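You operate a simulated robot arm through the tools that you are given. There is no shell and no other tool.

Carry out the task below with a simulated robot arm. There is one attempt and no reset: what you move stays moved.

JOB
The shed pane was clipped in without its block: take it out again.
Fine: draw both clips and stand them in the clip rack, teal at the turntable end, yellow beside it. Then lift the pane out and lay it flat and square in the middle of the packing felt. Glass breaks by a fall, a knock or a squeeze: chip and scratch none. Drop or topple no tool or part.

It is judged by the outcome, as a careful person would: the job done as asked, and still so three seconds after it is handed in. It fails if anything else is knocked over, pushed out of place, dropped, spilled or broken.

ROBOT AND FRAMES
A 7-joint arm with a two-finger parallel gripper, fixed in place. Base frame: the origin is on the floor under the middle of its stand, x ahead of it, y to its left, z up; the work surface is at about z = 0.844. Readings come in m, rad, newtons and seconds.
It reaches about 1.372 m from its shoulder. Its first joint turns from -2.601 to 2.601 rad. Payload 3.43 kg.
The tool frame sits at the grasp point between the pads (the TCP): z along the fingers, y along the line on which they close. The tips reach 0.03 m beyond it. The gripper opens to 0.094 m. The fingers are 0.028 m wide and 0.01 m thick; the gripper's body (0.05 by 0.096 m) begins 0.055 m behind the TCP.
Orientation is told as [roll, pitch, yaw] about the base's x, y, z axes, in that order, counted from this pose: with the fingers straight down and closing along the base's y, the tool's x points along the base's -x, its y along +y and its z along -z.

CONTROLS
- The arm moves only by the tool apply_moves. Its argument "increments" is a list that holds one entry, the list of rows, each a list of 7 numbers: the shift along the base's x, y, z in m, then the turn, a rotation vector about the base's x, y, z in rad, then the finger opening in m, from 0 to 0.094. In form: [[[x, y, z, rx, ry, rz, jaw], ...]]. A call has 1 to 20 rows; each row is the pose to reach, as a shift and turn from the pose commanded when the call began. Rows are played at 5 a second. More than 0.05 m and 0.15 rad between two rows, or a gripper value outside its range, and nothing of the call is played. Where a pose cannot be reached the arm comes as near as it can. A force on the tool above 40 N (or 10 N above the force at the start of the call, whichever is more), or a blocked arm, ends the call early, and 0.2 s more pass. The fingers move at their own pace (about 0.045 m/s each) and stop on an object; they squeeze with about 30 N. The grip force told is the motor's: it shows also when the fingers shut on nothing. Time passes only in rows, and 0.2 s behind the last, so rows that repeat a pose let the fingers close. It gives the time, the measured TCP pose, the force on the tool (base axes), the opening and the grip force at its end, in the units of the frame above (readings bear some noise), with the torque about the TCP (base axes, N m) and any sound that the robot's microphone picked up.
- Cameras (640 x 400 px; columns grow to the right, rows downward): "scene" is fixed at [0.4006, -0.5014, 1.578]; the picture's right is [1.00, -0.06, 0.00], its down [-0.03, -0.43, -0.90] and it looks along [0.06, 0.90, -0.43] (base axes); focal length 345 px, centre (320, 200). "wrist" rides on the gripper at [0.076, 0.014, -0.102] in the tool frame; the picture's right is [-0.18, 0.98, 0.00], its down [-0.75, -0.14, -0.64] and it looks along [-0.63, -0.12, 0.77] (tool axes); focal length 243 px, centre (320, 200). There is no depth. A picture from a camera that has moved, and an enlarged one, comes with that camera's place and axes in the base frame and with its lens.
- snapshot(camera): a new picture of that camera. The clock stands still meanwhile.
- zoom(camera, box): a new picture of the part [left, top, right, bottom] of that camera's present view, enlarged. The clock stands still meanwhile.
- job_done(): hands the job in; it is judged then, once.

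Nothing tells you positions but the pictures and the camera data. Unless the task says otherwise, let go and move clear before handing in.

The tools are called after ">>>" as a command line: name --argument value ..., lists and objects as JSON in quotes. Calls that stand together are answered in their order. apply_moves: Moves the arm, as the interface text tells. Its arguments: {"type":"object","properties":{"increments":{"type":"array","items":{"type":"array","items":{"type":"array","items":{"type":"number"}}}}},"required":["increments"]} The other tools are called the same way: snapshot (camera) takes a picture; zoom (camera, box) takes an enlarged picture of a part of a camera's view; job_done () hands the job in.

At the start:

```text
t: 0.0
eef_pos: [0.4652, 0.5652, 1.1383]
orientation: [0.008, -0.006, 0.001]
wrist_force: [0.6, -0.2, 0.0]
wrist_torque: [-0.01, 0.02, -0.01]
finger_gap: 0.094
gripper_force: 0.0
```

scene: 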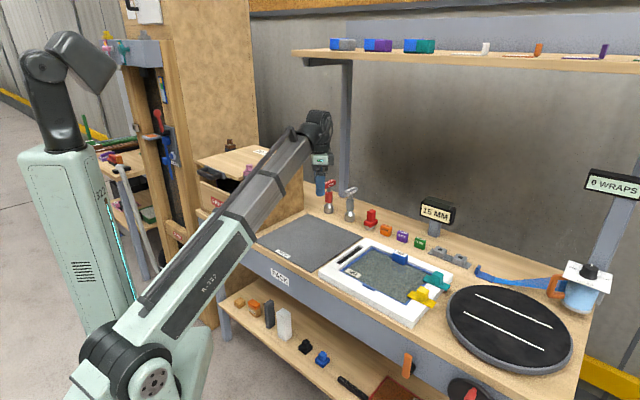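
wrist: 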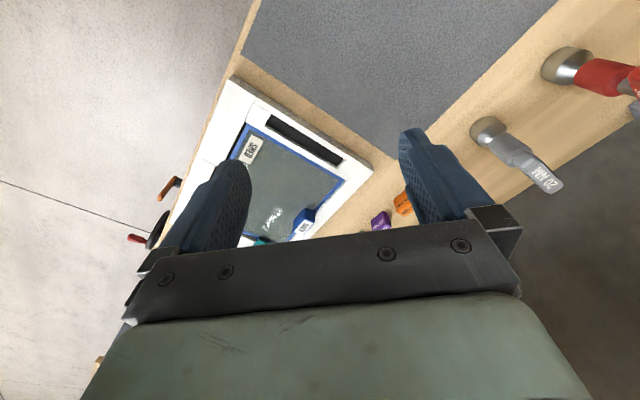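

I see a bench with a grey felt, a white frame holding the pane with teal and yellow clips at its right end, a turntable to the right, and a rack behind. I'll zoom in for details before moving.

>>> zoom --camera "scene" --box '[310, 220, 470, 320]'

>>> zoom --camera "scene" --box '[400, 190, 640, 340]'

>>> zoom --camera "scene" --box '[240, 170, 480, 320]'

```text
4.00 times, centred on (390, 270) of scene
camera zoom: at [0.4006, -0.5014, 1.578], right [1.0, -0.06, 0.0], down [-0.03, -0.43, -0.9], along [0.06, 0.9, -0.43], focal length 1380 px, centre (40, -80)
```

zoom: 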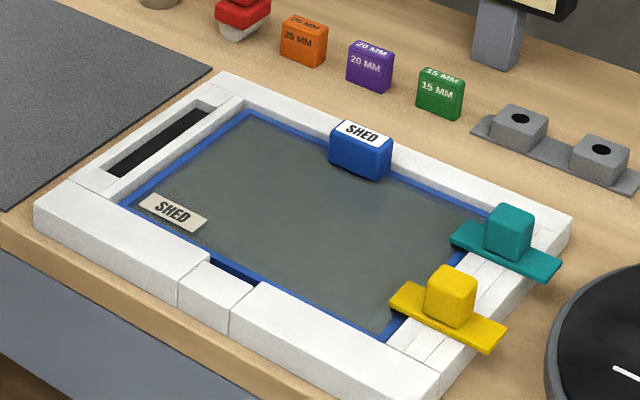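

```text
2.67 times, centred on (520, 265) of scene
camera zoom: at [0.4006, -0.5014, 1.578], right [1.0, -0.06, 0.0], down [-0.03, -0.43, -0.9], along [0.06, 0.9, -0.43], focal length 920 px, centre (-213, 27)
```

zoom: 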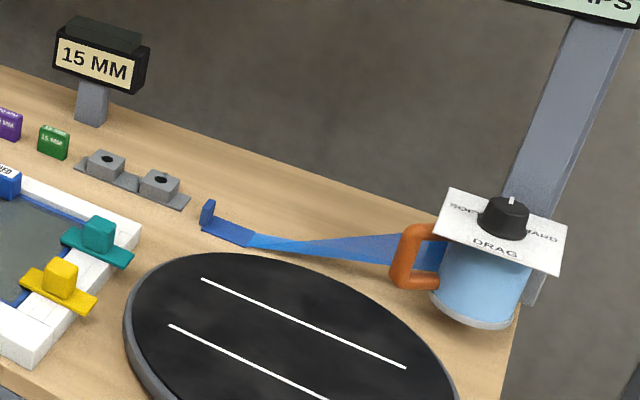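

```text
2.67 times, centred on (360, 245) of scene
camera zoom: at [0.4006, -0.5014, 1.578], right [1.0, -0.06, 0.0], down [-0.03, -0.43, -0.9], along [0.06, 0.9, -0.43], focal length 920 px, centre (213, 80)
```

zoom: 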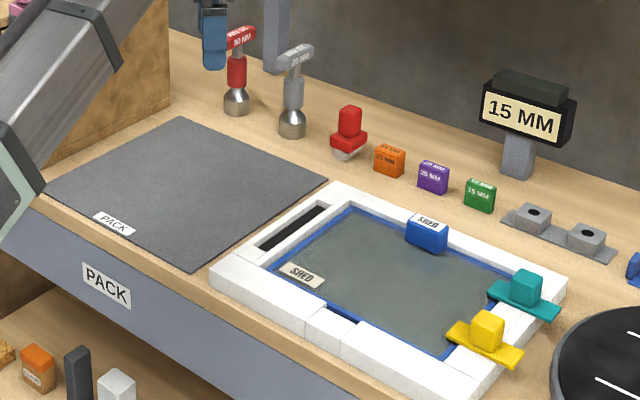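

The felt appears to be centred near (0.44, 0.68), turned about 45° to the base; the frame is near (0.685, 0.40), with the clips at its right end and the two-hole rack near (0.94, 0.50). I'll move the gripper up high to look at the frame with the wrist camera.

>>> apply_moves --increments '[[[0, -0.04, 0, 0, 0, 0.12, 0.094], [0, -0.09, 0, 0, 0, 0.25, 0.094], [0, -0.14, 0, 0, 0, 0.38, 0.094], [0, -0.19, 0, 0, 0, 0.51, 0.094], [0, -0.24, 0, 0, 0, 0.64, 0.094], [0, -0.28, 0, 0, 0, 0.77, 0.094], [0, -0.28, 0, 0, 0, 0.77, 0.094]]]'

>>> snapshot --camera "wrist"

>>> snapshot --camera "scene"

```text
t: 1.1
eef_pos: [0.4873, 0.3868, 1.0901]
orientation: [0.014, -0.034, 0.519]
wrist_force: [-0.1, -0.5, -0.8]
wrist_torque: [0.0, 0.0, -0.04]
finger_gap: 0.0939
gripper_force: 0.0
out of reach, approached as far as the arm can: row 1, 2, 3, 4, 5
stopped in row 5: the force on the tool passed its limit at 56 N (the readings are from after the stop); the commanded pose is now the measured one
```

```text
taken
camera wrist: at [0.4115, 0.3592, 1.1912], right [-0.33, 0.94, 0.02], down [0.71, 0.23, 0.67], along [0.62, 0.23, -0.75], focal length 243 px, centre (320, 200)
```

wrist: 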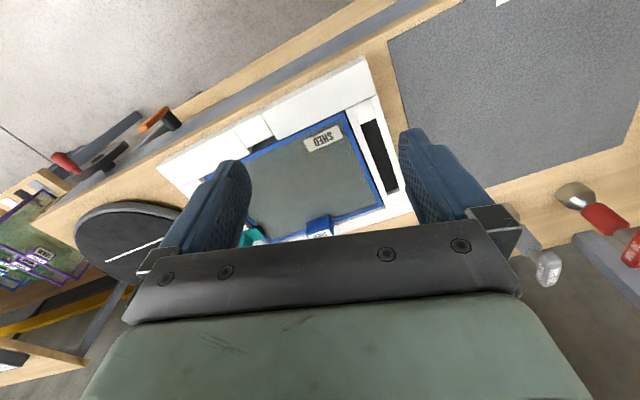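

```text
taken
```

scene: 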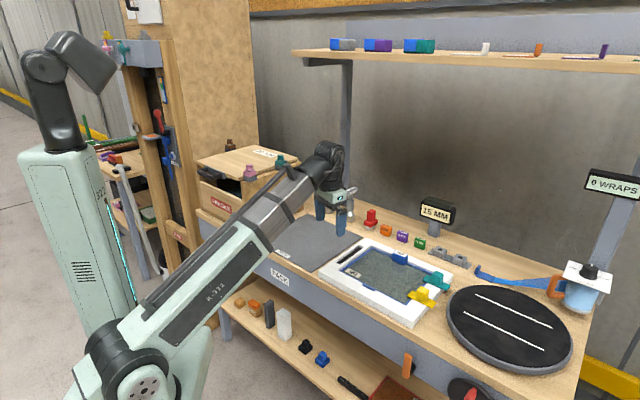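

The first move stopped early because that inner, high pose was out of reach, though nothing looks disturbed. I'll move outward over the frame, where the arm should have more room, and look straight down from there.

>>> apply_moves --increments '[[[0.03, 0.0, 0, 0, 0, 0.0, 0.094], [0.06, 0.0, 0, 0, 0, 0.04, 0.094], [0.09, 0.0, 0, 0, 0, 0.08, 0.094], [0.12, 0, 0, 0, 0, 0.12, 0.094], [0.15, 0, 0, 0, 0, 0.16, 0.094], [0.18, 0, 0, 0, 0, 0.21, 0.094], [0.2, 0.0, 0, 0, 0, 0.266, 0.094], [0.2, 0.0, 0, 0, 0, 0.266, 0.094]]]'

>>> snapshot --camera "wrist"

>>> snapshot --camera "scene"

```text
t: 2.9
eef_pos: [0.6852, 0.3868, 1.0903]
orientation: [0.013, -0.035, 0.788]
wrist_force: [-0.3, -0.4, 0.6]
wrist_torque: [-0.01, -0.03, -0.01]
finger_gap: 0.0941
gripper_force: 0.1
```

```text
taken
camera wrist: at [0.6214, 0.34, 1.1906], right [-0.57, 0.82, 0.02], down [0.62, 0.41, 0.67], along [0.54, 0.39, -0.75], focal length 243 px, centre (320, 200)
```

wrist: 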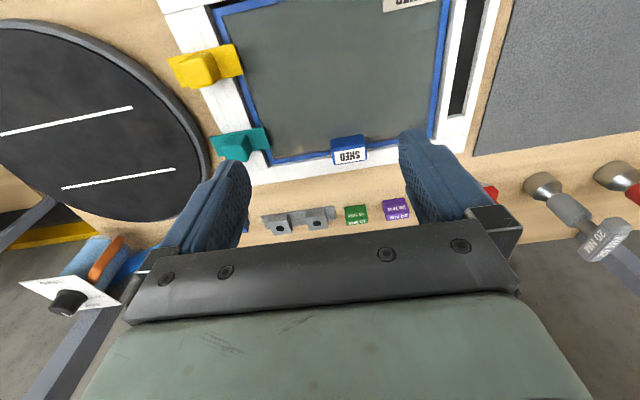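

```text
taken
```

scene: 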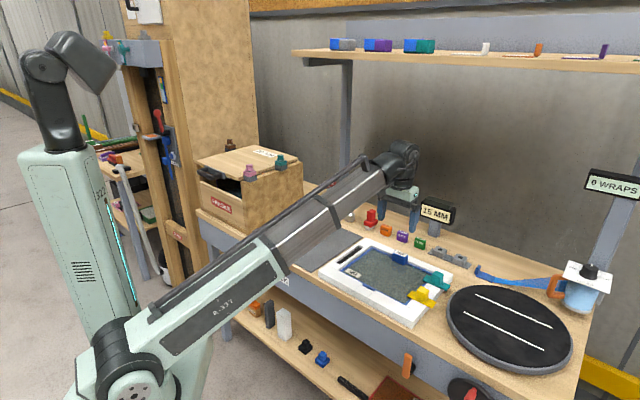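

I now have a good top view of the frame, clips, SHED block, rack and spacer blocks. I'll zoom in on each of them.

>>> zoom --camera "wrist" --box '[150, 0, 310, 100]'

>>> zoom --camera "wrist" --box '[200, 90, 440, 240]'

>>> zoom --camera "wrist" --box '[320, 0, 560, 150]'

>>> zoom --camera "scene" --box '[340, 200, 500, 300]'

```text
4.00 times, centred on (230, 50) of wrist
camera zoom: at [0.6214, 0.34, 1.1906], right [-0.57, 0.82, 0.02], down [0.62, 0.41, 0.67], along [0.54, 0.39, -0.75], focal length 970 px, centre (680, 800)
```

zoom: 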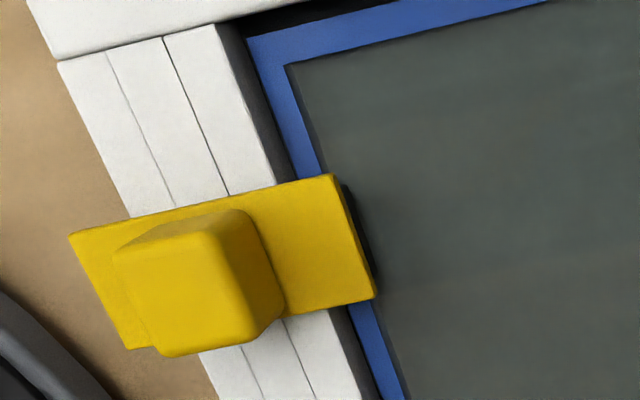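

```text
2.67 times, centred on (320, 165) of wrist
camera zoom: at [0.6214, 0.34, 1.1906], right [-0.57, 0.82, 0.02], down [0.62, 0.41, 0.67], along [0.54, 0.39, -0.75], focal length 647 px, centre (320, 293)
```

zoom: 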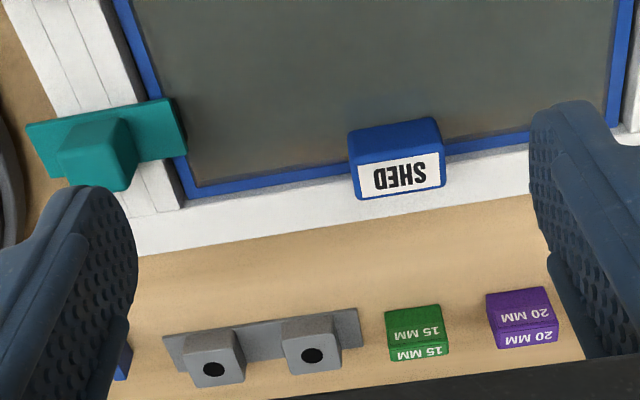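

```text
2.67 times, centred on (440, 75) of wrist
camera zoom: at [0.6214, 0.34, 1.1906], right [-0.57, 0.82, 0.02], down [0.62, 0.41, 0.67], along [0.54, 0.39, -0.75], focal length 647 px, centre (0, 533)
```

zoom: 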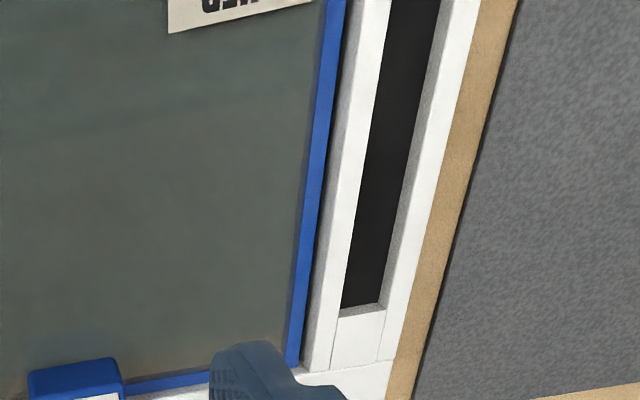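

```text
4.00 times, centred on (420, 250) of scene
camera zoom: at [0.4006, -0.5014, 1.578], right [1.0, -0.06, 0.0], down [-0.03, -0.43, -0.9], along [0.06, 0.9, -0.43], focal length 1380 px, centre (-80, 0)
```

zoom: 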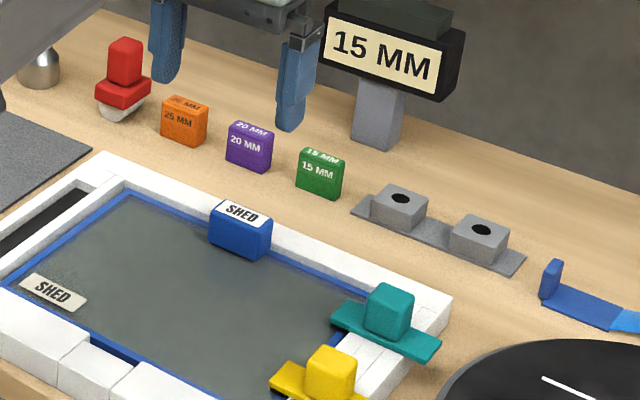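

I want a closer look at the red tool, the SHED tab and the front notch, so I know how the pane is meant to be lifted.

>>> zoom --camera "scene" --box '[345, 195, 425, 245]'

>>> zoom --camera "scene" --box '[375, 240, 455, 290]'

>>> zoom --camera "scene" --box '[400, 260, 480, 310]'

>>> zoom --camera "scene" --box '[340, 260, 420, 310]'

>>> zoom --camera "scene" --box '[300, 20, 620, 220]'

```text
8.00 times, centred on (385, 220) of scene
camera zoom: at [0.4006, -0.5014, 1.578], right [1.0, -0.06, 0.0], down [-0.03, -0.43, -0.9], along [0.06, 0.9, -0.43], focal length 2760 px, centre (-200, 40)
```

zoom: 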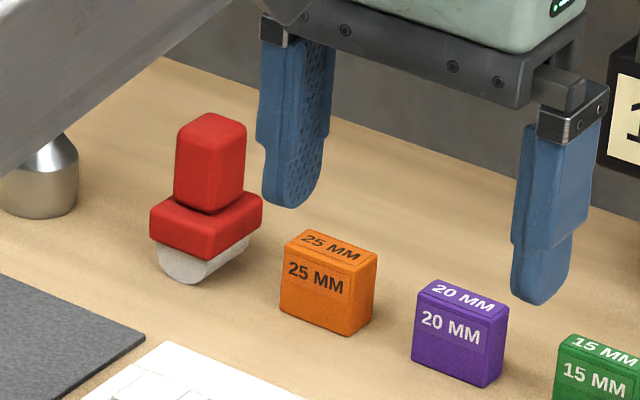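

```text
8.00 times, centred on (415, 265) of scene
camera zoom: at [0.4006, -0.5014, 1.578], right [1.0, -0.06, 0.0], down [-0.03, -0.43, -0.9], along [0.06, 0.9, -0.43], focal length 2760 px, centre (-440, -320)
```

zoom: 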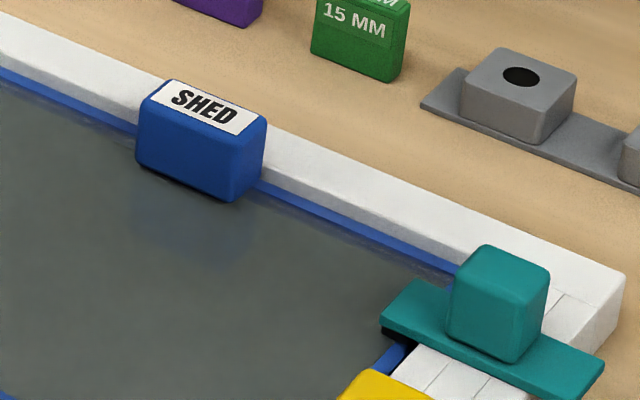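

```text
8.00 times, centred on (440, 285) of scene
camera zoom: at [0.4006, -0.5014, 1.578], right [1.0, -0.06, 0.0], down [-0.03, -0.43, -0.9], along [0.06, 0.9, -0.43], focal length 2760 px, centre (-640, -480)
```

zoom: 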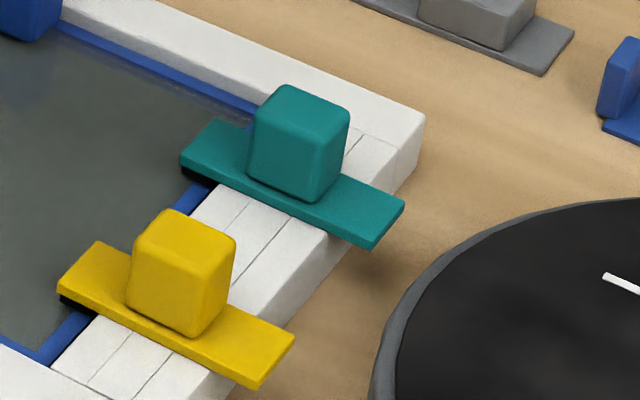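

```text
8.00 times, centred on (380, 285) of scene
camera zoom: at [0.4006, -0.5014, 1.578], right [1.0, -0.06, 0.0], down [-0.03, -0.43, -0.9], along [0.06, 0.9, -0.43], focal length 2760 px, centre (-160, -480)
```

zoom: 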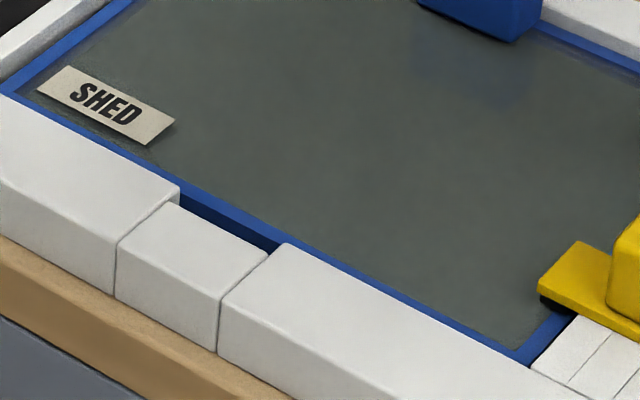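

```text
2.00 times, centred on (460, 120) of scene
camera zoom: at [0.4006, -0.5014, 1.578], right [1.0, -0.06, 0.0], down [-0.03, -0.43, -0.9], along [0.06, 0.9, -0.43], focal length 690 px, centre (40, 360)
```

zoom: 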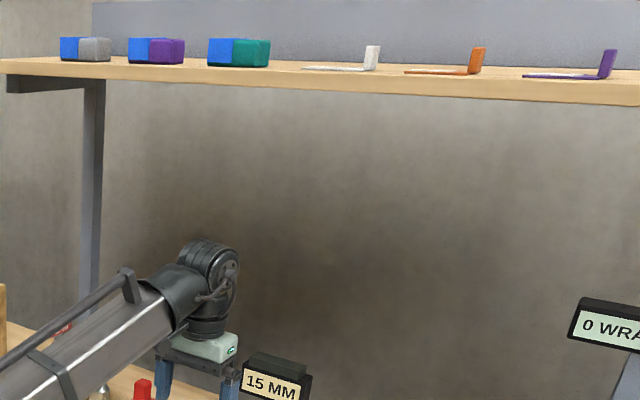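

The blue SHED tab stands on the back edge of the pane and looks like its lifting handle. Each clip is a plate about 76 mm long with a knob in the middle, and the rack sockets are about 75 mm apart. Next I'll level the tool and survey the rack from above.

>>> apply_moves --increments '[[[0.03, 0.01, 0, -0.01, 0.005, 0, 0.094], [0.07, 0.025, 0, -0.02, 0.01, 0, 0.094], [0.11, 0.04, 0, -0.034, 0.0155, 0, 0.094], [0.15, 0.055, 0, -0.034, 0.0155, 0, 0.094], [0.19, 0.07, 0, -0.034, 0.0155, 0, 0.094], [0.22, 0.08, -0.01, -0.034, 0.0155, 0, 0.094], [0.235, 0.083, -0.03, -0.034, 0.0155, 0, 0.094], [0.235, 0.083, -0.03, -0.034, 0.0155, 0, 0.094]]]'

>>> snapshot --camera "wrist"

>>> snapshot --camera "scene"

```text
t: 4.7
eef_pos: [0.9201, 0.4699, 1.0595]
orientation: [0.0, 0.001, 0.786]
wrist_force: [0.7, 0.1, -1.1]
wrist_torque: [0.02, -0.02, 0.0]
finger_gap: 0.0939
gripper_force: 0.0
```

```text
taken
camera wrist: at [0.8579, 0.4259, 1.1639], right [-0.57, 0.82, 0.0], down [0.63, 0.43, 0.64], along [0.53, 0.36, -0.77], focal length 243 px, centre (320, 200)
```

wrist: 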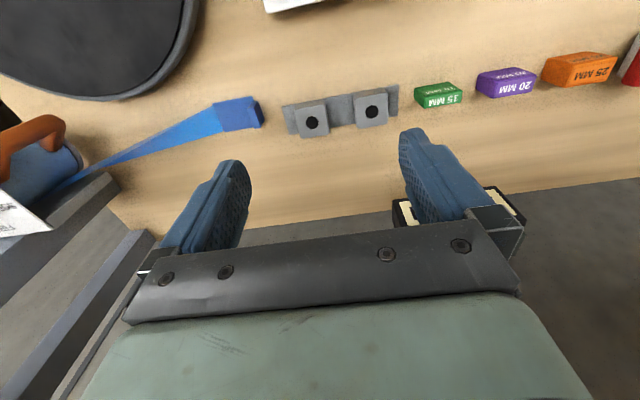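

```text
taken
```

scene: 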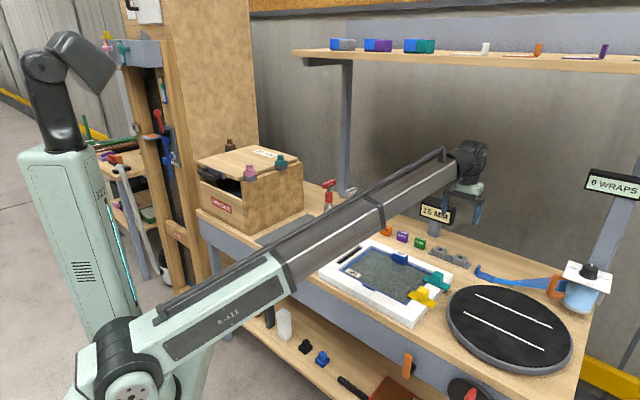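

The rack is clearly visible here. I'll zoom in to measure the holes.

>>> zoom --camera "wrist" --box '[260, 60, 420, 160]'

>>> zoom --camera "scene" --box '[415, 230, 495, 280]'

```text
4.00 times, centred on (340, 110) of wrist
camera zoom: at [0.8579, 0.4259, 1.1639], right [-0.57, 0.82, 0.0], down [0.63, 0.43, 0.64], along [0.53, 0.36, -0.77], focal length 970 px, centre (240, 560)
```

zoom: 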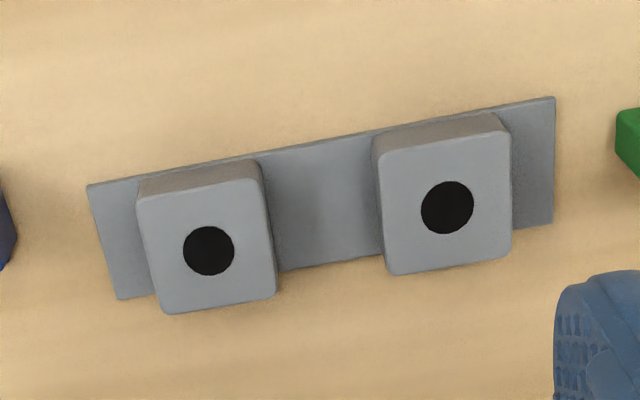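

```text
8.00 times, centred on (455, 255) of scene
camera zoom: at [0.4006, -0.5014, 1.578], right [1.0, -0.06, 0.0], down [-0.03, -0.43, -0.9], along [0.06, 0.9, -0.43], focal length 2760 px, centre (-760, -240)
```

zoom: 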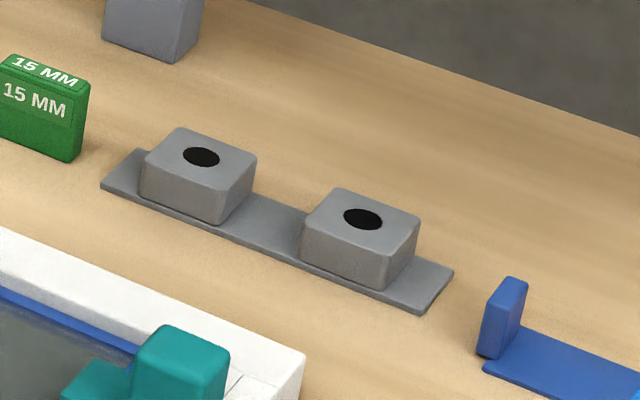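

The rack holes are at about (0.9645, 0.487) for the turntable end and (0.911, 0.5395) beside it, with tops near z=0.865. Both camera estimates agree. Now I'll move over the clips to measure them from above.

>>> apply_moves --increments '[[[-0.02, -0.03, 0, 0, 0, 0, 0.094], [-0.045, -0.06, 0, 0, 0, 0, 0.094], [-0.07, -0.095, 0, 0, 0, 0, 0.094], [-0.095, -0.13, 0, 0, 0, 0, 0.094], [-0.12, -0.16, 0, 0, 0, 0, 0.094], [-0.14, -0.18, 0, 0, 0, 0, 0.094], [-0.14, -0.18, -0.02, 0, 0, 0, 0.094], [-0.14, -0.18, -0.02, 0, 0, 0, 0.094]]]'

>>> snapshot --camera "wrist"

>>> snapshot --camera "scene"

```text
t: 6.5
eef_pos: [0.7801, 0.2899, 1.0397]
orientation: [-0.001, 0.003, 0.787]
wrist_force: [0.9, 0.7, 0.6]
wrist_torque: [0.0, 0.0, 0.01]
finger_gap: 0.0938
gripper_force: 0.0
```

```text
taken
camera wrist: at [0.7175, 0.2462, 1.1431], right [-0.57, 0.82, 0.0], down [0.63, 0.43, 0.64], along [0.53, 0.36, -0.77], focal length 243 px, centre (320, 200)
```

wrist: 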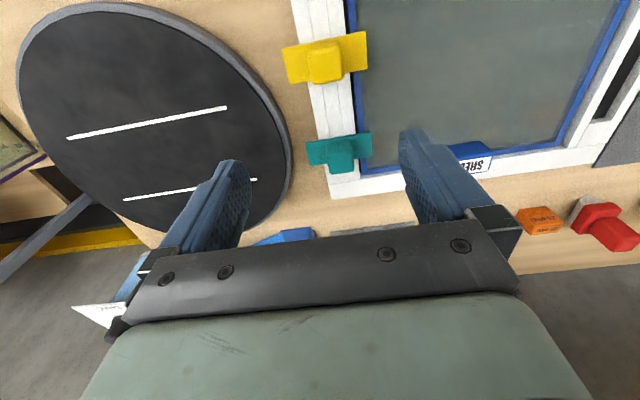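

```text
taken
```

scene: 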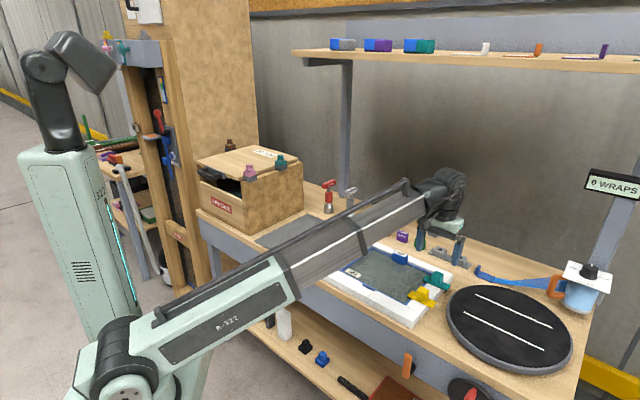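

>>> zoom --camera "wrist" --box '[270, 20, 398, 100]'

>>> zoom --camera "wrist" --box '[280, 110, 408, 190]'

>>> zoom --camera "scene" --box '[395, 260, 459, 300]'

```text
5.00 times, centred on (334, 60) of wrist
camera zoom: at [0.7175, 0.2462, 1.1431], right [-0.57, 0.82, 0.0], down [0.63, 0.43, 0.64], along [0.53, 0.36, -0.77], focal length 1213 px, centre (250, 900)
```

zoom: 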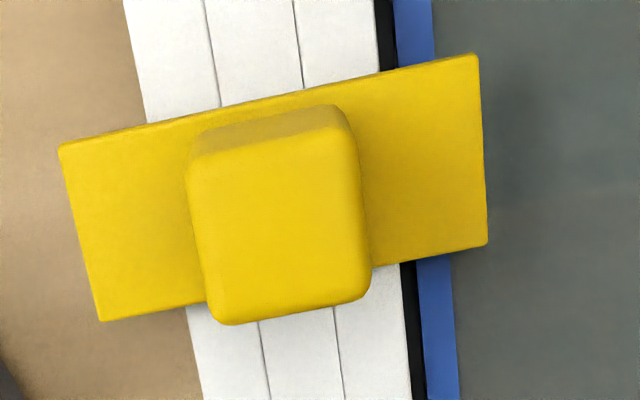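

```text
5.00 times, centred on (344, 150) of wrist
camera zoom: at [0.7175, 0.2462, 1.1431], right [-0.57, 0.82, 0.0], down [0.63, 0.43, 0.64], along [0.53, 0.36, -0.77], focal length 1213 px, centre (200, 450)
```

zoom: 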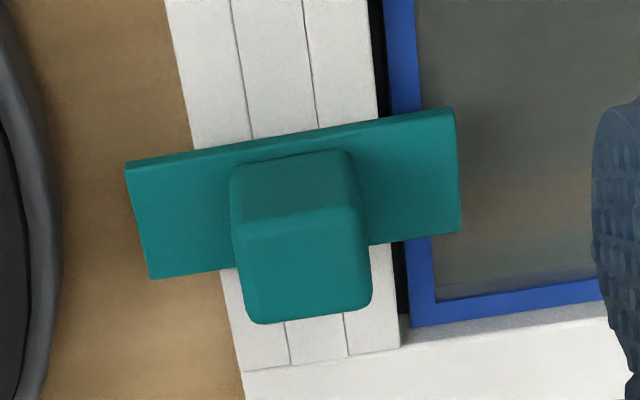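

```text
10.00 times, centred on (427, 280) of scene
camera zoom: at [0.4006, -0.5014, 1.578], right [1.0, -0.06, 0.0], down [-0.03, -0.43, -0.9], along [0.06, 0.9, -0.43], focal length 3450 px, centre (-750, -600)
```

zoom: 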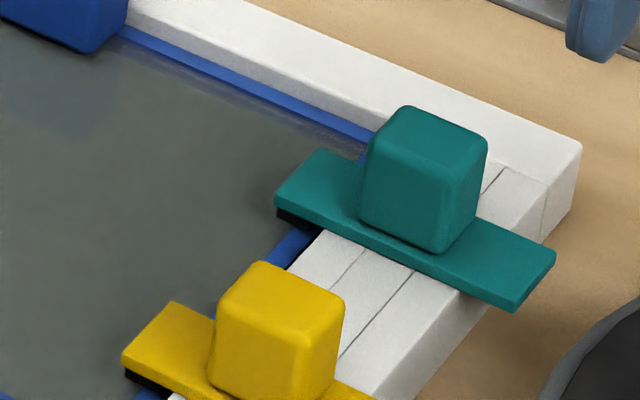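

The teal knob centre is at about (0.824, 0.349) with its top at z≈0.903, and the yellow one at about (0.752, 0.277). I'll turn the hand 90° so the fingers close across the plate, then hover over the teal clip. That way the plates will stand crosswise in the rack and won't touch each other.

>>> apply_moves --increments '[[[0.004, 0.005, 0, 0, 0, -0.14, 0.094], [0.008, 0.01, 0, 0, 0, -0.28, 0.094], [0.012, 0.016, 0, 0, 0, -0.42, 0.094], [0.016, 0.022, 0, 0, 0, -0.56, 0.08], [0.02, 0.028, 0, 0, 0, -0.7, 0.07], [0.024, 0.034, 0, 0, 0, -0.84, 0.06], [0.028, 0.04, 0, 0, 0, -0.98, 0.06], [0.032, 0.046, 0, 0, 0, -1.12, 0.06], [0.036, 0.052, 0, 0, 0, -1.26, 0.06], [0.04, 0.056, 0, 0, 0, -1.4, 0.06], [0.0443, 0.0595, 0, 0, 0, -1.5708, 0.06], [0.0443, 0.0595, 0, 0, 0, -1.5708, 0.06]]]'

>>> snapshot --camera "wrist"

>>> snapshot --camera "scene"

```text
refused: row 11 steps farther than a row can; nothing moved
```

```text
taken
camera wrist: at [0.7175, 0.2462, 1.1431], right [-0.57, 0.82, 0.0], down [0.63, 0.43, 0.64], along [0.53, 0.36, -0.77], focal length 243 px, centre (320, 200)
```

wrist: 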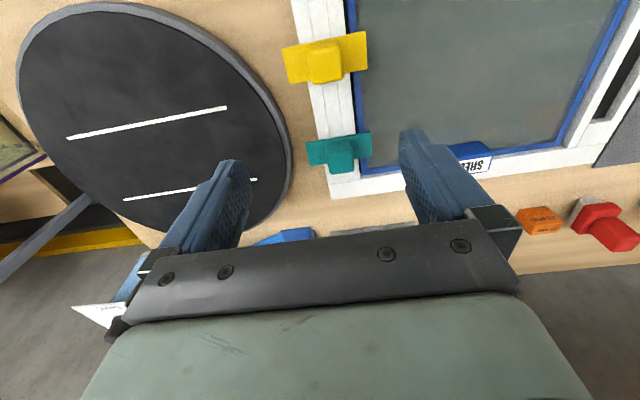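

```text
taken
```

scene: 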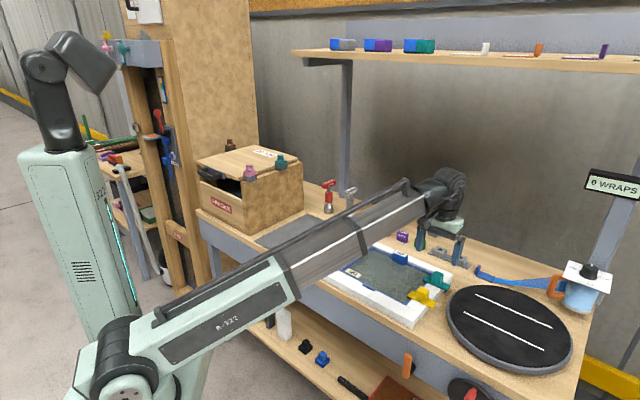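

The last turn step was too large, so nothing moved. I'll repeat the move with even steps.

>>> apply_moves --increments '[[[0.004, 0.005, 0, 0, 0, -0.13, 0.094], [0.008, 0.01, 0, 0, 0, -0.26, 0.094], [0.012, 0.016, 0, 0, 0, -0.4, 0.094], [0.016, 0.022, 0, 0, 0, -0.54, 0.08], [0.02, 0.028, 0, 0, 0, -0.68, 0.07], [0.024, 0.034, 0, 0, 0, -0.82, 0.06], [0.028, 0.04, 0, 0, 0, -0.96, 0.06], [0.032, 0.046, 0, 0, 0, -1.1, 0.06], [0.036, 0.052, 0, 0, 0, -1.24, 0.06], [0.04, 0.056, 0, 0, 0, -1.36, 0.06], [0.043, 0.058, 0, 0, 0, -1.47, 0.06], [0.0443, 0.0595, 0, 0, 0, -1.5725, 0.06], [0.0443, 0.0595, 0, 0, 0, -1.5725, 0.06]]]'

>>> snapshot --camera "wrist"

>>> snapshot --camera "scene"

```text
t: 9.3
eef_pos: [0.825, 0.3489, 1.0401]
orientation: [0.0, 0.001, -0.787]
wrist_force: [-0.9, -0.3, -0.1]
wrist_torque: [-0.01, 0.01, 0.01]
finger_gap: 0.06
gripper_force: 0.1
```

```text
taken
camera wrist: at [0.7822, 0.4142, 1.1437], right [0.83, 0.56, 0.0], down [0.43, -0.63, 0.64], along [0.36, -0.53, -0.77], focal length 243 px, centre (320, 200)
```

wrist: 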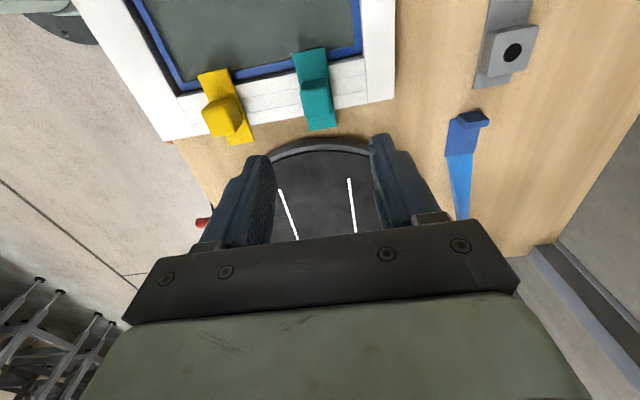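

```text
taken
```

scene: 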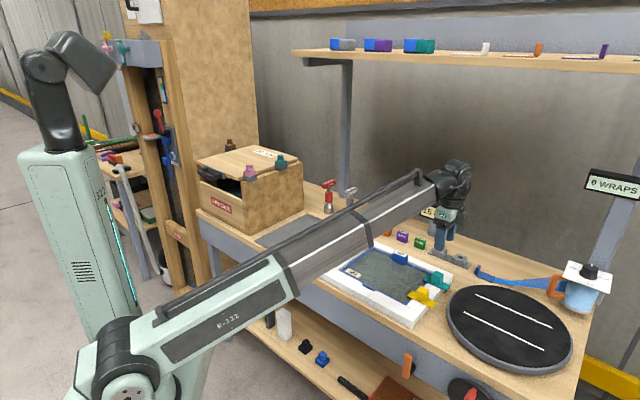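

The turned pose is reachable and the teal clip is in view. I'll check its position from this angle.

>>> zoom --camera "wrist" --box '[270, 40, 366, 100]'

>>> zoom --camera "wrist" --box '[270, 80, 366, 140]'

```text
6.67 times, centred on (318, 70) of wrist
camera zoom: at [0.7822, 0.4142, 1.1437], right [0.83, 0.56, 0.0], down [0.43, -0.63, 0.64], along [0.36, -0.53, -0.77], focal length 1618 px, centre (333, 1067)
```

zoom: 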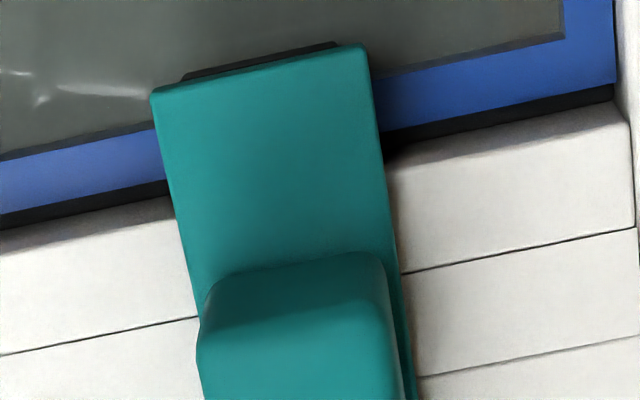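

```text
6.67 times, centred on (318, 110) of wrist
camera zoom: at [0.7822, 0.4142, 1.1437], right [0.83, 0.56, 0.0], down [0.43, -0.63, 0.64], along [0.36, -0.53, -0.77], focal length 1618 px, centre (333, 800)
```

zoom: 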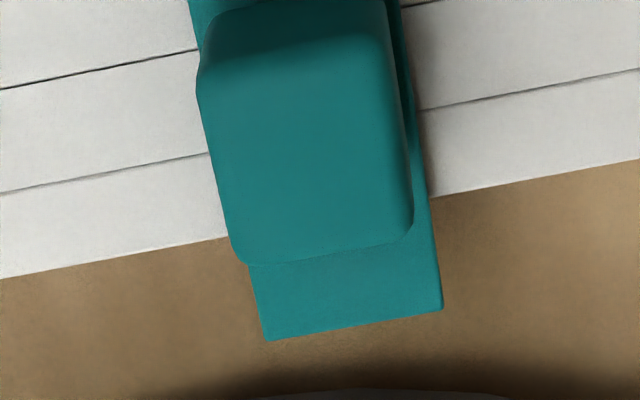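

Both views agree that the teal knob is at (0.824, 0.348). I'll descend around it, keeping the fingertips a few millimetres above the plate.

>>> apply_moves --increments '[[[-0.0005, -0.0005, -0.03, 0, 0, 0, 0.06], [-0.0005, -0.0005, -0.06, 0, 0, 0, 0.06], [-0.0005, -0.0005, -0.085, 0, 0, 0, 0.06], [-0.0005, -0.0005, -0.105, 0, 0, 0, 0.06], [-0.0005, -0.0005, -0.12, 0, 0, 0, 0.06], [-0.0005, -0.0005, -0.132, 0, 0, 0, 0.06], [-0.0005, -0.0005, -0.132, 0, 0, 0, 0.06]]]'

>>> snapshot --camera "wrist"

>>> zoom --camera "scene" --box '[395, 230, 491, 290]'

```text
t: 10.9
eef_pos: [0.8266, 0.3486, 0.9077]
orientation: [0.0, 0.001, -0.785]
wrist_force: [0.4, 0.4, -0.7]
wrist_torque: [0.0, 0.0, 0.0]
finger_gap: 0.06
gripper_force: 0.0
```

```text
taken
camera wrist: at [0.7822, 0.4133, 1.0116], right [0.83, 0.56, 0.0], down [0.43, -0.63, 0.64], along [0.36, -0.53, -0.77], focal length 243 px, centre (320, 200)
```

wrist: 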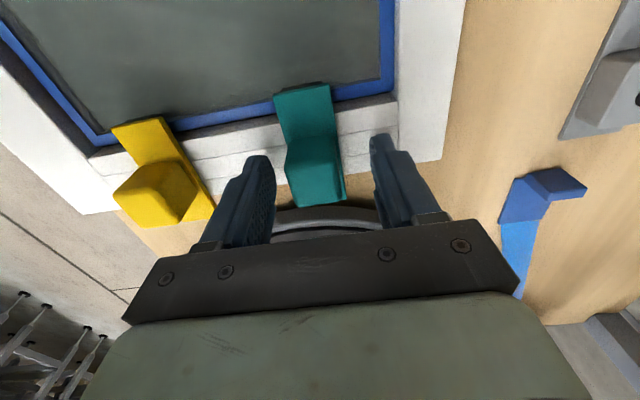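

```text
6.67 times, centred on (443, 260) of scene
camera zoom: at [0.4006, -0.5014, 1.578], right [1.0, -0.06, 0.0], down [-0.03, -0.43, -0.9], along [0.06, 0.9, -0.43], focal length 2300 px, centre (-500, -200)
```

zoom: 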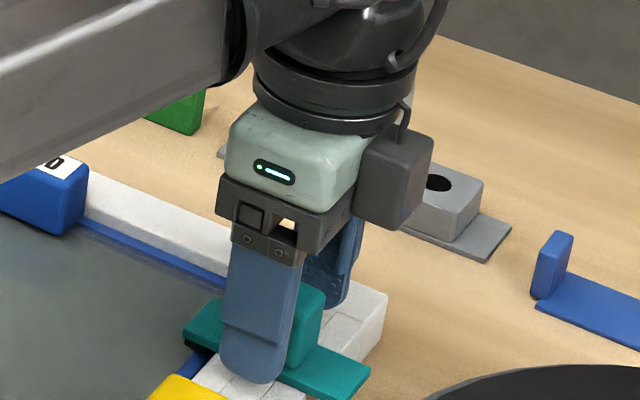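

The fingers straddle the knob with clearance above the plate. I'll close on it.

>>> apply_moves --increments '[[[0, 0, 0, 0, 0, 0, 0.035], [0, 0, 0, 0, 0, 0, 0.0], [0, 0, 0, 0, 0, 0, 0.0], [0, 0, 0, 0, 0, 0, 0.0], [0, 0, 0, 0, 0, 0, 0.0]]]'

>>> snapshot --camera "wrist"

```text
t: 12.1
eef_pos: [0.8263, 0.3496, 0.9098]
orientation: [0.003, 0.002, -0.784]
wrist_force: [-6.3, -5.3, 7.9]
wrist_torque: [-0.17, 0.18, -0.01]
finger_gap: 0.0311
gripper_force: 29.8
```

```text
taken
camera wrist: at [0.7829, 0.4141, 1.0131], right [0.82, 0.57, 0.0], down [0.43, -0.63, 0.64], along [0.36, -0.53, -0.77], focal length 243 px, centre (320, 200)
```

wrist: 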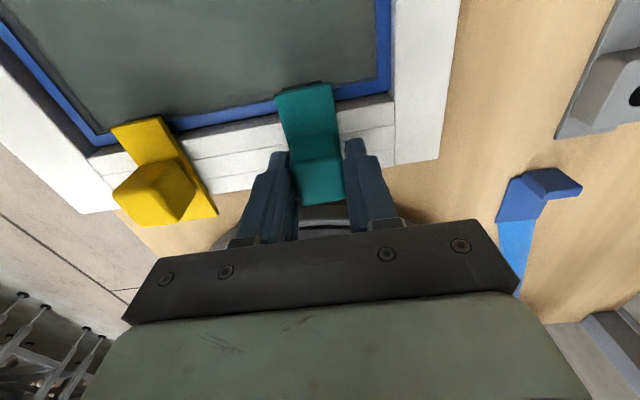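

I have a firm grip, with a 31 mm gap and about 30 N. There's a slight sideways preload, so I'll ease toward −w by about 1 mm and draw the clip up slowly.

>>> apply_moves --increments '[[[-0.0008, -0.0008, 0.0, 0, 0, 0, 0.0], [-0.0008, -0.0008, 0.003, 0, 0, 0, 0.0], [-0.0008, -0.0008, 0.006, 0, 0, 0, 0.0], [-0.0008, -0.0008, 0.01, 0, 0, 0, 0.0], [-0.0008, -0.0008, 0.015, 0, 0, 0, 0.0]]]'

>>> snapshot --camera "wrist"

>>> zoom --camera "scene" --box '[395, 230, 491, 290]'

```text
t: 13.3
eef_pos: [0.8246, 0.3485, 0.9228]
orientation: [-0.002, 0.002, -0.785]
wrist_force: [0.7, -0.4, -0.2]
wrist_torque: [0.01, -0.08, -0.02]
finger_gap: 0.0309
gripper_force: 30.7
```

```text
taken
camera wrist: at [0.7814, 0.4129, 1.0266], right [0.83, 0.56, 0.0], down [0.43, -0.63, 0.64], along [0.36, -0.53, -0.77], focal length 243 px, centre (320, 200)
```

wrist: 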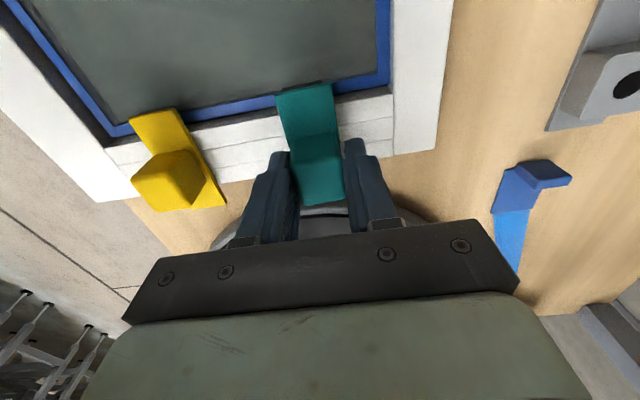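

```text
6.67 times, centred on (443, 260) of scene
camera zoom: at [0.4006, -0.5014, 1.578], right [1.0, -0.06, 0.0], down [-0.03, -0.43, -0.9], along [0.06, 0.9, -0.43], focal length 2300 px, centre (-500, -200)
```

zoom: 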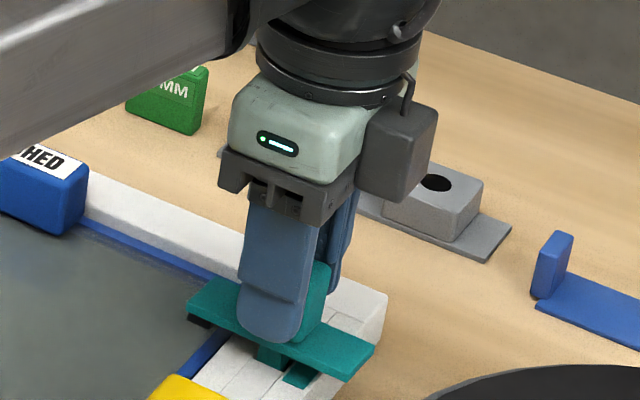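

The clip is coming out, and there are teal features under its plate. I'll lift it clear of the frame and look at them.

>>> apply_moves --increments '[[[0, 0, 0.01, 0, 0, 0, 0.0], [0, 0, 0.02, 0, 0, 0, 0.0], [0, 0, 0.035, 0, 0, 0, 0.0], [0, 0, 0.05, 0, 0, 0, 0.0], [0, 0, 0.07, 0, 0, 0, 0.0], [0, 0, 0.07, 0, 0, 0, 0.0]]]'

>>> snapshot --camera "scene"

>>> zoom --camera "scene" --box '[400, 230, 480, 280]'

>>> zoom --camera "scene" --box '[400, 260, 480, 310]'

>>> snapshot --camera "wrist"

```text
t: 14.7
eef_pos: [0.8234, 0.3472, 0.994]
orientation: [0.0, 0.002, -0.786]
wrist_force: [0.3, -0.1, 0.2]
wrist_torque: [0.03, -0.01, -0.01]
finger_gap: 0.0265
gripper_force: 29.8
```

```text
taken
```

scene: 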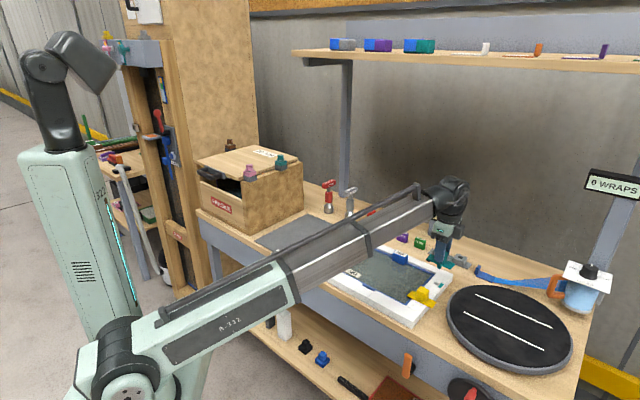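

```text
8.00 times, centred on (440, 255) of scene
camera zoom: at [0.4006, -0.5014, 1.578], right [1.0, -0.06, 0.0], down [-0.03, -0.43, -0.9], along [0.06, 0.9, -0.43], focal length 2760 px, centre (-640, -240)
```

zoom: 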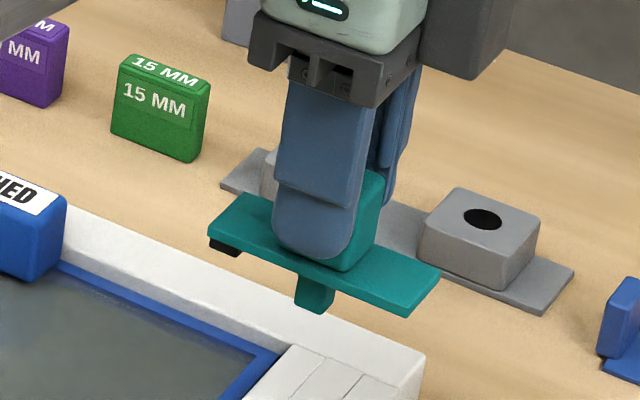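

```text
8.00 times, centred on (440, 285) of scene
camera zoom: at [0.4006, -0.5014, 1.578], right [1.0, -0.06, 0.0], down [-0.03, -0.43, -0.9], along [0.06, 0.9, -0.43], focal length 2760 px, centre (-640, -480)
```

zoom: 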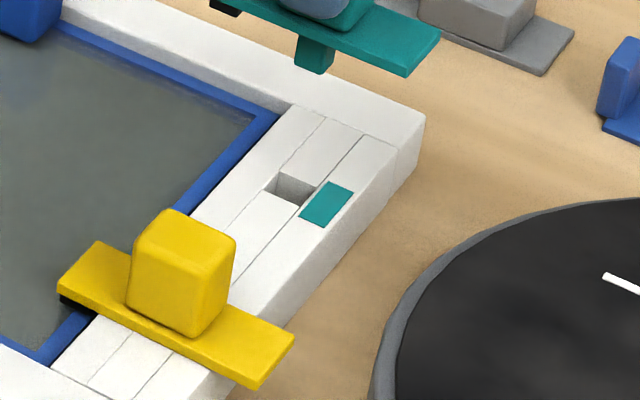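

```text
taken
camera wrist: at [0.7813, 0.4126, 1.097], right [0.83, 0.56, 0.0], down [0.43, -0.63, 0.64], along [0.36, -0.53, -0.77], focal length 243 px, centre (320, 200)
```

wrist: 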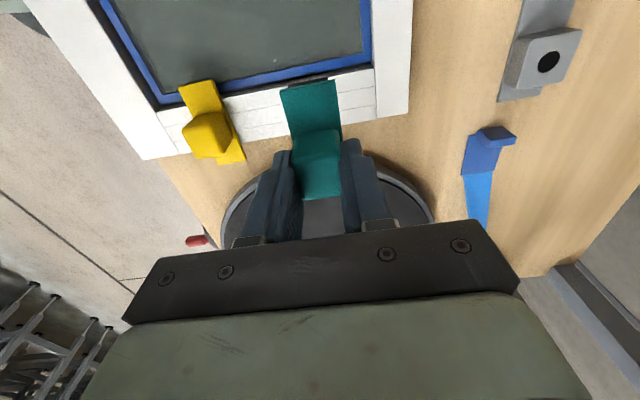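

The clip is free. It has a short square peg, and its slot in the rail carries a teal mark. The finger gap narrowed to 26.5 mm, so I'll check how the clip sits in the grip before carrying it.

>>> zoom --camera "wrist" --box '[240, 60, 400, 160]'

>>> zoom --camera "wrist" --box '[240, 120, 400, 220]'

>>> zoom --camera "scene" --box '[415, 235, 463, 265]'

```text
4.00 times, centred on (320, 110) of wrist
camera zoom: at [0.7813, 0.4126, 1.097], right [0.83, 0.56, 0.0], down [0.43, -0.63, 0.64], along [0.36, -0.53, -0.77], focal length 970 px, centre (320, 560)
```

zoom: 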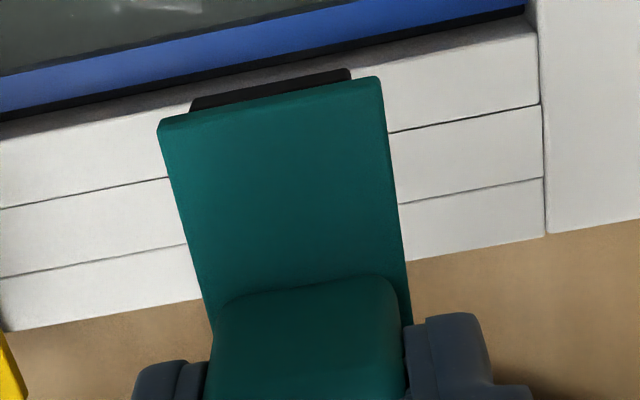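

```text
4.00 times, centred on (320, 170) of wrist
camera zoom: at [0.7813, 0.4126, 1.097], right [0.83, 0.56, 0.0], down [0.43, -0.63, 0.64], along [0.36, -0.53, -0.77], focal length 970 px, centre (320, 320)
```

zoom: 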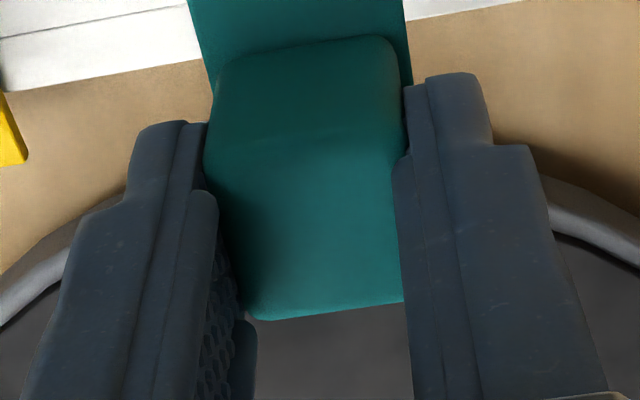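

```text
13.33 times, centred on (439, 250) of scene
camera zoom: at [0.4006, -0.5014, 1.578], right [1.0, -0.06, 0.0], down [-0.03, -0.43, -0.9], along [0.06, 0.9, -0.43], focal length 4600 px, centre (-1267, -467)
```

zoom: 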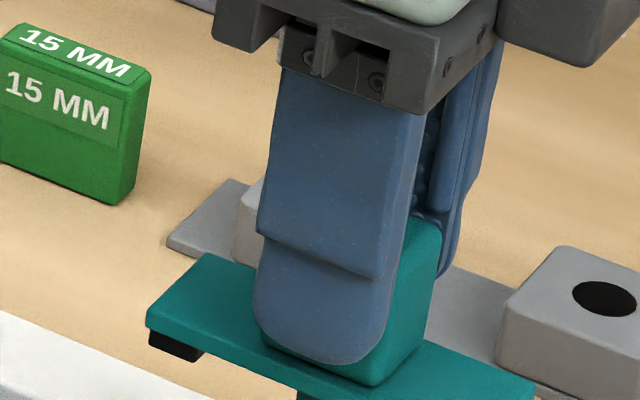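

The grip looks square. Next I'll measure the peg itself.

>>> zoom --camera "scene" --box '[420, 250, 468, 280]'

>>> zoom --camera "scene" --box '[425, 270, 457, 290]'

```text
13.33 times, centred on (444, 265) of scene
camera zoom: at [0.4006, -0.5014, 1.578], right [1.0, -0.06, 0.0], down [-0.03, -0.43, -0.9], along [0.06, 0.9, -0.43], focal length 4600 px, centre (-1333, -667)
```

zoom: 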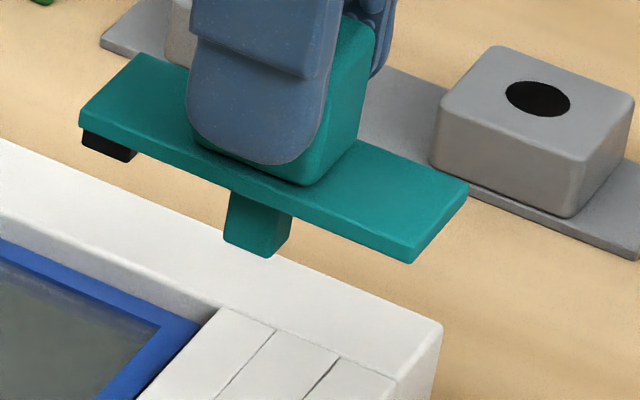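

```text
16.00 times, centred on (441, 280) of scene
camera zoom: at [0.4006, -0.5014, 1.578], right [1.0, -0.06, 0.0], down [-0.03, -0.43, -0.9], along [0.06, 0.9, -0.43], focal length 5520 px, centre (-1616, -1080)
```

zoom: 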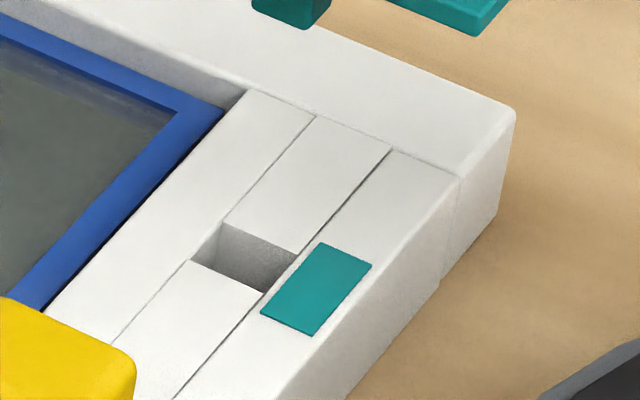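

The peg is roughly 10.5 mm square and 16 mm long, and the rack hole is about 16.4 mm across, so I need roughly 1 mm accuracy. I'll carry the clip over the turntable-end hole, turning it 90° on the way, and stop well above it.

>>> apply_moves --increments '[[[0.0, 0.0, 0.02, 0, 0, 0.0, 0.0], [0.01, 0.01, 0.02, 0, 0, 0.13, 0.0], [0.02, 0.02, 0.02, 0, 0, 0.27, 0.0], [0.033, 0.033, 0.02, 0, 0, 0.41, 0.0], [0.046, 0.046, 0.02, 0, 0, 0.55, 0.0], [0.06, 0.06, 0.02, 0, 0, 0.69, 0.0], [0.074, 0.073, 0.02, 0, 0, 0.83, 0.0], [0.088, 0.087, 0.02, 0, 0, 0.97, 0.0], [0.102, 0.1, 0.02, 0, 0, 1.11, 0.0], [0.116, 0.113, 0.02, 0, 0, 1.25, 0.0], [0.128, 0.126, 0.02, 0, 0, 1.37, 0.0], [0.136, 0.134, 0.02, 0, 0, 1.47, 0.0], [0.1414, 0.1389, 0.02, 0, 0, 1.5715, 0.0], [0.1414, 0.1389, 0.02, 0, 0, 1.5715, 0.0]]]'

>>> snapshot --camera "wrist"

>>> zoom --camera "scene" --box '[430, 220, 510, 270]'

```text
t: 17.7
eef_pos: [0.9646, 0.4872, 1.0123]
orientation: [-0.001, 0.003, 0.789]
wrist_force: [-0.6, -0.6, 0.2]
wrist_torque: [0.01, 0.05, -0.03]
finger_gap: 0.0267
gripper_force: 29.5
```

```text
taken
camera wrist: at [0.9023, 0.4439, 1.1166], right [-0.57, 0.82, 0.0], down [0.63, 0.43, 0.64], along [0.53, 0.36, -0.77], focal length 243 px, centre (320, 200)
```

wrist: 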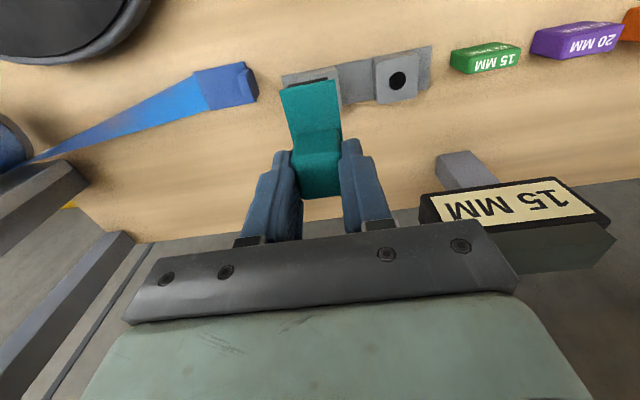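

```text
8.00 times, centred on (470, 245) of scene
camera zoom: at [0.4006, -0.5014, 1.578], right [1.0, -0.06, 0.0], down [-0.03, -0.43, -0.9], along [0.06, 0.9, -0.43], focal length 2760 px, centre (-880, -160)
```

zoom: 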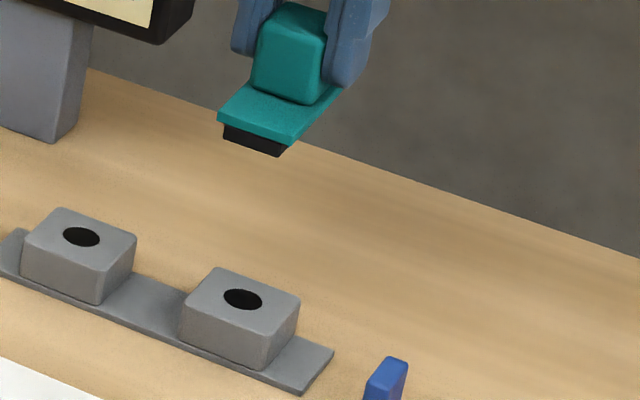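

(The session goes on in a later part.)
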